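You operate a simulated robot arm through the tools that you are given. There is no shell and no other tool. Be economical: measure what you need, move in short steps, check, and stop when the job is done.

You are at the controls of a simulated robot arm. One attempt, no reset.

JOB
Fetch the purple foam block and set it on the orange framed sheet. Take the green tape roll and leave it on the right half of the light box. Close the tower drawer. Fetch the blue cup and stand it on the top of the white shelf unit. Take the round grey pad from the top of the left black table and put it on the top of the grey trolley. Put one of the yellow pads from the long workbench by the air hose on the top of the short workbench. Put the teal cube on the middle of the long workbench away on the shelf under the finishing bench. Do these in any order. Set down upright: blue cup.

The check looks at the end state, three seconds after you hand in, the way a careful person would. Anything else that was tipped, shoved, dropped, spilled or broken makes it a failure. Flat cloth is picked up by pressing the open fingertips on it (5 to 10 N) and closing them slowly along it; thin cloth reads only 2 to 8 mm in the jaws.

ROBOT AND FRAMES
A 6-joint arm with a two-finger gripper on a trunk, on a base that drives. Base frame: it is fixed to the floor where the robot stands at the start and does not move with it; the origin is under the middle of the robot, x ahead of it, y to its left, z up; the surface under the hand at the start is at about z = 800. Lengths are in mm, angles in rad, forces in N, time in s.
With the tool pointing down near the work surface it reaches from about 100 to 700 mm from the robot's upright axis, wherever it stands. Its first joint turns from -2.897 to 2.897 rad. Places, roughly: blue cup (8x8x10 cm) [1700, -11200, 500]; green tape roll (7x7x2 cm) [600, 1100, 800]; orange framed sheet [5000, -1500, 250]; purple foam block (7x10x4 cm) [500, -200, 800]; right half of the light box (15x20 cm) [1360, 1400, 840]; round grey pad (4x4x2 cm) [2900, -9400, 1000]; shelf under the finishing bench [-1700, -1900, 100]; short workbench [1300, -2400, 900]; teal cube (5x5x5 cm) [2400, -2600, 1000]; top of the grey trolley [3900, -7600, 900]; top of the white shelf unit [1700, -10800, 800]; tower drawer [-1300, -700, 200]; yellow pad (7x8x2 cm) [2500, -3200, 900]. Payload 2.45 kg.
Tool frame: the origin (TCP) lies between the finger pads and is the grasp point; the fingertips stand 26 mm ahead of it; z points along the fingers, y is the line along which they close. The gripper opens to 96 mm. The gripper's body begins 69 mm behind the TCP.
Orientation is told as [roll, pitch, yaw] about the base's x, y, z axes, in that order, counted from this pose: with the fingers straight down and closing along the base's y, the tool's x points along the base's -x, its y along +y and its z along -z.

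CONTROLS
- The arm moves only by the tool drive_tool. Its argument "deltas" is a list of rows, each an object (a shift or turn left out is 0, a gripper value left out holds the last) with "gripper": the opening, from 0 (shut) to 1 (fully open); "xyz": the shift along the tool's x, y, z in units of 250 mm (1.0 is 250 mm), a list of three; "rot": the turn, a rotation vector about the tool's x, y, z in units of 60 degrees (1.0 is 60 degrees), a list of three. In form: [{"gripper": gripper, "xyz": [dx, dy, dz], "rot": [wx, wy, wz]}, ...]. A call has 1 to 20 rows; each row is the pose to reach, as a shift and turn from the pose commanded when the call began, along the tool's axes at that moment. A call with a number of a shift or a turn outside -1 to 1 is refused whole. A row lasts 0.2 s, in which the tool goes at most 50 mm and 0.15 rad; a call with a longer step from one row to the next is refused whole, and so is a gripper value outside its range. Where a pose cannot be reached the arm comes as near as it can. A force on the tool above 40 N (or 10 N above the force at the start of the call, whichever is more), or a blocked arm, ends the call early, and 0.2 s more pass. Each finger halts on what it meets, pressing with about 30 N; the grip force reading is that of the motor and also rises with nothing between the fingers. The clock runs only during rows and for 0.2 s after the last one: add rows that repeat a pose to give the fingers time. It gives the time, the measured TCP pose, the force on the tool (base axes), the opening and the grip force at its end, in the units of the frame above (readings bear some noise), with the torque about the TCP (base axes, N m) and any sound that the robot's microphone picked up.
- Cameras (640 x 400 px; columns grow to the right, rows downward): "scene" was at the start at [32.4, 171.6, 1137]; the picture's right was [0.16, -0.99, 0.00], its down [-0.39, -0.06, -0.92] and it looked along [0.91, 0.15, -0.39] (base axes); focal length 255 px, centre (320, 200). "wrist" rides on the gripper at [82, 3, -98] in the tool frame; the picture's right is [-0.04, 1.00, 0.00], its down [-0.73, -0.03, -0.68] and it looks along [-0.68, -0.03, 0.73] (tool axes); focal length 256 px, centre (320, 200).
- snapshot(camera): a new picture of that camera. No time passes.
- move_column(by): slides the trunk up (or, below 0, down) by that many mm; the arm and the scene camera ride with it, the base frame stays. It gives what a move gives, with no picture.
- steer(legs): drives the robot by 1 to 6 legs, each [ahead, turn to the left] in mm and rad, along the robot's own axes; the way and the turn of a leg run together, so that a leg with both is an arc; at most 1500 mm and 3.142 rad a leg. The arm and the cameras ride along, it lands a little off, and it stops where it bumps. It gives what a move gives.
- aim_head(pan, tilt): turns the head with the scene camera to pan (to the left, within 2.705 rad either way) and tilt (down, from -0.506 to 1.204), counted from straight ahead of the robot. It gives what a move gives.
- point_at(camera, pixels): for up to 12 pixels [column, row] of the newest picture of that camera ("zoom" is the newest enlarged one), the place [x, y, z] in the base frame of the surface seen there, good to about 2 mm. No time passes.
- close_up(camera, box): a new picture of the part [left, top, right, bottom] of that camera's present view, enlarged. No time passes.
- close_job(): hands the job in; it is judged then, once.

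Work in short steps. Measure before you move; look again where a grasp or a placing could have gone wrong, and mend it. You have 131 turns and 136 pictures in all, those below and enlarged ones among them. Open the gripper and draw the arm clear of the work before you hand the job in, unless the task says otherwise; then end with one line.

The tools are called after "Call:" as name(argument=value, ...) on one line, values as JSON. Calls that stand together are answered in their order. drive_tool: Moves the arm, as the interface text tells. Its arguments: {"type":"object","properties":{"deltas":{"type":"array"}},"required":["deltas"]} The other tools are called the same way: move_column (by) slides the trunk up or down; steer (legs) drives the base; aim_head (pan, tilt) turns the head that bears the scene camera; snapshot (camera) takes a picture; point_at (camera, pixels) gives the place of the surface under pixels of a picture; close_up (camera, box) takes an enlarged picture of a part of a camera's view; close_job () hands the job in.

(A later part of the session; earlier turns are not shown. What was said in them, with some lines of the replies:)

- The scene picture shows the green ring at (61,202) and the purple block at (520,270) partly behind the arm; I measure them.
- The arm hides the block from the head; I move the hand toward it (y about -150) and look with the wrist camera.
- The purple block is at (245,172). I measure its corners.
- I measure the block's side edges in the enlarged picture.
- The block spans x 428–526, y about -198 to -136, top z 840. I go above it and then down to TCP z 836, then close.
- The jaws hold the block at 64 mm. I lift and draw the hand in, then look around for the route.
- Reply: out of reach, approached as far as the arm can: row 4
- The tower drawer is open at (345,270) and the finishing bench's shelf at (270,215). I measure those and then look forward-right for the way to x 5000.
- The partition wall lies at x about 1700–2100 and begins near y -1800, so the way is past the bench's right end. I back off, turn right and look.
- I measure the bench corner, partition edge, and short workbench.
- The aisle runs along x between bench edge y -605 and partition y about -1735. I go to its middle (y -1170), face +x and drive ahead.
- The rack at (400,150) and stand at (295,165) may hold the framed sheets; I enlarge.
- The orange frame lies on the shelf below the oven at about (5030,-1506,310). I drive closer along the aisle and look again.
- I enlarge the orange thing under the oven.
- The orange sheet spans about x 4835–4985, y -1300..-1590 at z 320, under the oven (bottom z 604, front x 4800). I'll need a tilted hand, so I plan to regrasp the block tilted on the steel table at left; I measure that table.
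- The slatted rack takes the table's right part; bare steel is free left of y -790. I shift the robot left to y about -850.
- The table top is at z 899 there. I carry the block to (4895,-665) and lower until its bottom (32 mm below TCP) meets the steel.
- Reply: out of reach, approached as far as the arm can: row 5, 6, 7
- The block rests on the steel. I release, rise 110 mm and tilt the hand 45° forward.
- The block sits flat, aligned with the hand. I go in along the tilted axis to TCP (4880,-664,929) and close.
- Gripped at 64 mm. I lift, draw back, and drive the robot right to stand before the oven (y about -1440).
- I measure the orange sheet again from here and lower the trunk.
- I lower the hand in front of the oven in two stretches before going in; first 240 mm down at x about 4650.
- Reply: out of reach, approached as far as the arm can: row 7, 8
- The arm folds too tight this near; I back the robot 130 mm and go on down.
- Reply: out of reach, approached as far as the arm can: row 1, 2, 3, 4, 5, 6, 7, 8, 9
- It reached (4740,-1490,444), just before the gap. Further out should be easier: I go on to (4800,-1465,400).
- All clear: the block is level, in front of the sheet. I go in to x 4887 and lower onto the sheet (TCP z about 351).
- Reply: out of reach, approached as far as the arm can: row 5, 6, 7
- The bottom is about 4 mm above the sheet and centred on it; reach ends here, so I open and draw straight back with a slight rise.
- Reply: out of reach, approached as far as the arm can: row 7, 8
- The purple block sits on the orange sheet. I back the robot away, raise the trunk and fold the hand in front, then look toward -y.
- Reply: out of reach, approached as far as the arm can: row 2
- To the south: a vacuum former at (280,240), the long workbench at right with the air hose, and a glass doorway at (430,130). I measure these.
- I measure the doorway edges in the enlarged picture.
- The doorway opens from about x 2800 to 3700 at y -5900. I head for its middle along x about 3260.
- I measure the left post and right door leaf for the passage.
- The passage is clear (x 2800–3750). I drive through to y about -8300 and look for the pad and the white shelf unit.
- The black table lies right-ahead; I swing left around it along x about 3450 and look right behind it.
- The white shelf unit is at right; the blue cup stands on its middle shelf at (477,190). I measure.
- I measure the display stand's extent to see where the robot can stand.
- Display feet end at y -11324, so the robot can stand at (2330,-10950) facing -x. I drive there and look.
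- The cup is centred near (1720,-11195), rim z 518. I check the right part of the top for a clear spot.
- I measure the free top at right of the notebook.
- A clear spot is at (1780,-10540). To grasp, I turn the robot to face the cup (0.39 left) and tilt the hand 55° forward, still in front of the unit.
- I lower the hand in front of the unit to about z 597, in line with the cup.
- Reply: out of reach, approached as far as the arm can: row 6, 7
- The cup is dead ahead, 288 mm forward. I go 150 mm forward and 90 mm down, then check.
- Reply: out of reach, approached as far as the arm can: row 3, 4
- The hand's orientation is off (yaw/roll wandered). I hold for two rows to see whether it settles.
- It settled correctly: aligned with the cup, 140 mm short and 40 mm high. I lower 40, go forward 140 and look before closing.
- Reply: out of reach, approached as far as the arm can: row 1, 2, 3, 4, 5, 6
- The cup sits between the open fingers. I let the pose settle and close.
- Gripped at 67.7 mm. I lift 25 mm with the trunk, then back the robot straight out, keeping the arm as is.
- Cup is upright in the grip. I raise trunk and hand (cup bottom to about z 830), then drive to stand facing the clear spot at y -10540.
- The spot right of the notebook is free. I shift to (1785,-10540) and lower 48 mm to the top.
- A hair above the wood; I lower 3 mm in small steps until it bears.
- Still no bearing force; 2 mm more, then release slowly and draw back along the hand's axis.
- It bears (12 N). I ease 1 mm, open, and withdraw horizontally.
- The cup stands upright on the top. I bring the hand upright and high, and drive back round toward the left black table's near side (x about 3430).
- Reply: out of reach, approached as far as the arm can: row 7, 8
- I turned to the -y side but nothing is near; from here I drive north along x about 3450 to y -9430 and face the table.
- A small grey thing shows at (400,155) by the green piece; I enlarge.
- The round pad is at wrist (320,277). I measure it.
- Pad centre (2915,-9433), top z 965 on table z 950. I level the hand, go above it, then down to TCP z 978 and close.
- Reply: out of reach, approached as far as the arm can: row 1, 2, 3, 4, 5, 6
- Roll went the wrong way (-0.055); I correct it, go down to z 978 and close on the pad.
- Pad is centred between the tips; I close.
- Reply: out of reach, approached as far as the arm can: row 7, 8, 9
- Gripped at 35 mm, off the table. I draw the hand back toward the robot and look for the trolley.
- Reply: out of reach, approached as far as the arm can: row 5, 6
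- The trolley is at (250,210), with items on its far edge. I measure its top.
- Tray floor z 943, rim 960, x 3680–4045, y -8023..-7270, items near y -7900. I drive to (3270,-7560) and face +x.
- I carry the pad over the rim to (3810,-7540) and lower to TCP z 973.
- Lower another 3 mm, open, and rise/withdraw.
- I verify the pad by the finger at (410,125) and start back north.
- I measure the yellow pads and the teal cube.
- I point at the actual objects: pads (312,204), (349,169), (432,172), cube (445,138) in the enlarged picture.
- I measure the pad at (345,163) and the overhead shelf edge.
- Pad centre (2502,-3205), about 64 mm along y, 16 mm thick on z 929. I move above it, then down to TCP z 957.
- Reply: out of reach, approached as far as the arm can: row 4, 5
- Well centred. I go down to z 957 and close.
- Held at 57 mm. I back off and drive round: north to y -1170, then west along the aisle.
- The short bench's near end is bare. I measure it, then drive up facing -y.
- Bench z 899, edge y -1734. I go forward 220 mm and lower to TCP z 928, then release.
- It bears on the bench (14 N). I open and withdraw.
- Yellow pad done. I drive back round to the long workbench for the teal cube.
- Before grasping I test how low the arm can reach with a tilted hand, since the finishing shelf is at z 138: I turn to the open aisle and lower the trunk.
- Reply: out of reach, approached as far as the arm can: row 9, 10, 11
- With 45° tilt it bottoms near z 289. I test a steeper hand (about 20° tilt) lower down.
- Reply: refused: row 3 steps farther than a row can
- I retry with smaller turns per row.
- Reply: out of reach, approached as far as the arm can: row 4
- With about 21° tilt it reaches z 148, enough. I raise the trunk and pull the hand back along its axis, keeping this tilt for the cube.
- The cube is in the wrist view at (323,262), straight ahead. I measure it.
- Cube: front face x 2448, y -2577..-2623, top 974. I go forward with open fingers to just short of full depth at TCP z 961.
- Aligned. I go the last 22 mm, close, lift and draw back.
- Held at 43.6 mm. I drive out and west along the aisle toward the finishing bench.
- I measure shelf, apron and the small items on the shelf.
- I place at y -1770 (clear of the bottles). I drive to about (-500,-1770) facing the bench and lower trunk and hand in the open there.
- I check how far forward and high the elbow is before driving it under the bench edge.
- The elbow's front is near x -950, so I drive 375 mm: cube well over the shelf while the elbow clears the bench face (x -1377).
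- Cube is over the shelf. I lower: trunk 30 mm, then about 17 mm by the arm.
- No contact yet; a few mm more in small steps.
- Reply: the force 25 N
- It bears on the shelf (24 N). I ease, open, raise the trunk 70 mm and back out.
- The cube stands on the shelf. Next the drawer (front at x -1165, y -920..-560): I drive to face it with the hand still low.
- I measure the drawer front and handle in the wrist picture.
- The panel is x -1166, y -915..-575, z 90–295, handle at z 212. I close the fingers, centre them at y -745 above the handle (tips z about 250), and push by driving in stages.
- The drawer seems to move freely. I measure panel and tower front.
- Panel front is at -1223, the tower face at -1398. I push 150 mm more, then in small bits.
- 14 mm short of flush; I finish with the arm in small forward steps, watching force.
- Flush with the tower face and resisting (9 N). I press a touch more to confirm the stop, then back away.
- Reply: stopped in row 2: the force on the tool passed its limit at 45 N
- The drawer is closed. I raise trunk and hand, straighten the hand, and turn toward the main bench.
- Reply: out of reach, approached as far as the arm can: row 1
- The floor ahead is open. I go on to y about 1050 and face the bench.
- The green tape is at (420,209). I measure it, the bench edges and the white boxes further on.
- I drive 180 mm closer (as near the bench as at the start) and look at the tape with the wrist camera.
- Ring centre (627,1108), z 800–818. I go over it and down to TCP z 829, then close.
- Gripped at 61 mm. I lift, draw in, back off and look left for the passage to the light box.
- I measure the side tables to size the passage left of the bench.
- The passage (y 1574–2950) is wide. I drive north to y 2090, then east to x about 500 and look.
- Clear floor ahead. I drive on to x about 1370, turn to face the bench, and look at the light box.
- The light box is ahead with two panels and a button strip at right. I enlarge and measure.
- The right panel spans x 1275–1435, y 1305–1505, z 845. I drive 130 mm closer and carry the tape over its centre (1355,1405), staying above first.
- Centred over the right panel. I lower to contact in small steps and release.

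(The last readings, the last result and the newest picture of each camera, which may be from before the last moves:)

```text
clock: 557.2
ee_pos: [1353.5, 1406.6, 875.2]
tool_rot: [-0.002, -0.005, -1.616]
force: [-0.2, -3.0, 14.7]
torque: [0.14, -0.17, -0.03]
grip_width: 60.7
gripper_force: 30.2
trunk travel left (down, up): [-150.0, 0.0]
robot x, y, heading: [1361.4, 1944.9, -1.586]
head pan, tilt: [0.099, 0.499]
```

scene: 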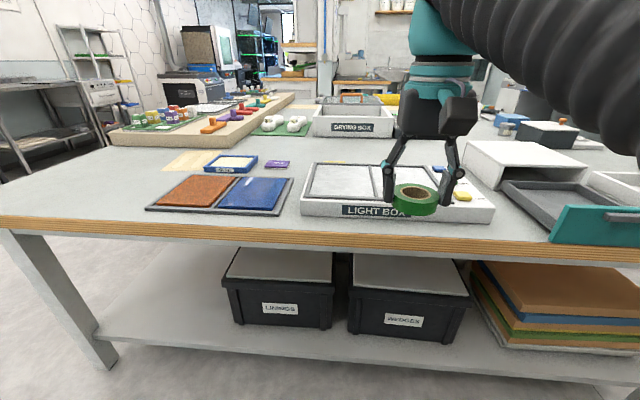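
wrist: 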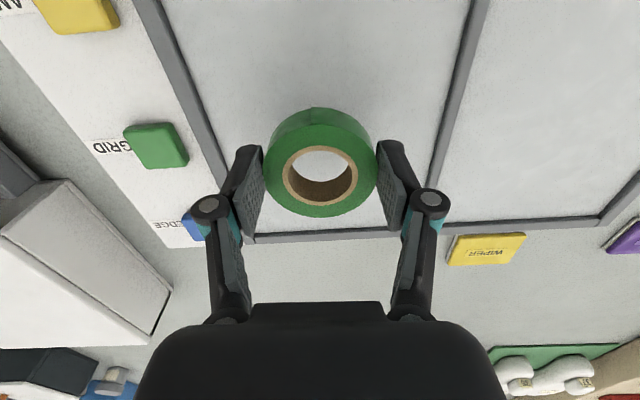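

It bears (15 N). I ease, open and rise, then withdraw.

Call:
drive_tool(deltas=[{"xyz": [0, 0, -0.004]}, {"gripper": 0.75, "xyz": [0, 0, -0.004]}, {"gripper": 0.85, "xyz": [0, 0, -0.004]}, {"gripper": 0.85, "xyz": [0, 0, -0.004]}, {"xyz": [0, 0, -0.12]}, {"xyz": [0, 0, -0.3]}, {"xyz": [0.15, 0, -0.4]}, {"xyz": [0.33, 0, -0.42]}, {"xyz": [0.52, 0, -0.42]}, {"xyz": [0.7, 0, -0.42]}, {"xyz": [0.7, 0, -0.42]}])

Call:
steer(legs=[[-150, 0]])

Call:
snapshot(camera="wrist")

Call:
snapshot(camera="scene")

```text
clock: 559.6
ee_pos: [1362.6, 1581.0, 978.1]
tool_rot: [-0.002, 0.001, -1.617]
force: [-0.1, 0.0, -1.1]
torque: [0.01, -0.01, -0.02]
grip_width: 81.7
gripper_force: 0.0
trunk travel left (down, up): [-150.0, 0.0]
robot x, y, heading: [1358.2, 1946.1, -1.58]
head pan, tilt: [0.099, 0.499]
```

```text
clock: 561.0
ee_pos: [1362.9, 1731.2, 977.8]
tool_rot: [-0.003, 0.001, -1.618]
force: [0.6, -0.9, -0.3]
torque: [-0.02, -0.02, 0.03]
grip_width: 81.7
gripper_force: 0.0
trunk travel left (down, up): [-150.0, 0.0]
robot x, y, heading: [1362.7, 2097.4, -1.586]
head pan, tilt: [0.099, 0.499]
```

```text
24 pictures are left
```

wrist: 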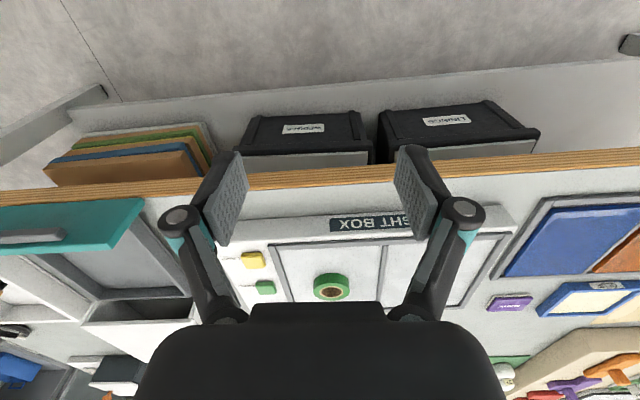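

```text
23 pictures are left
```

scene: 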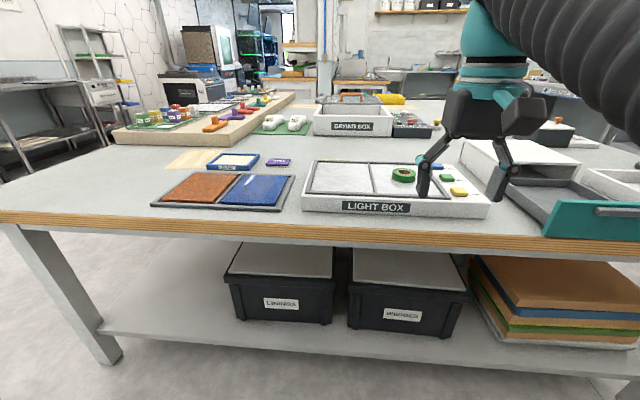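

The tape lies on the light box's right half, the gripper is open and clear, and all the other placings have been checked. I hand in.

Call:
close_job()

```text
The job is handed in.
```

All seven parts of the job are done, and I've handed it in. The last pictures showed each item in place, the blue cup upright and the drawer shut flush with the tower. I only partly saw the round grey pad on the trolley, because a finger was in the way.
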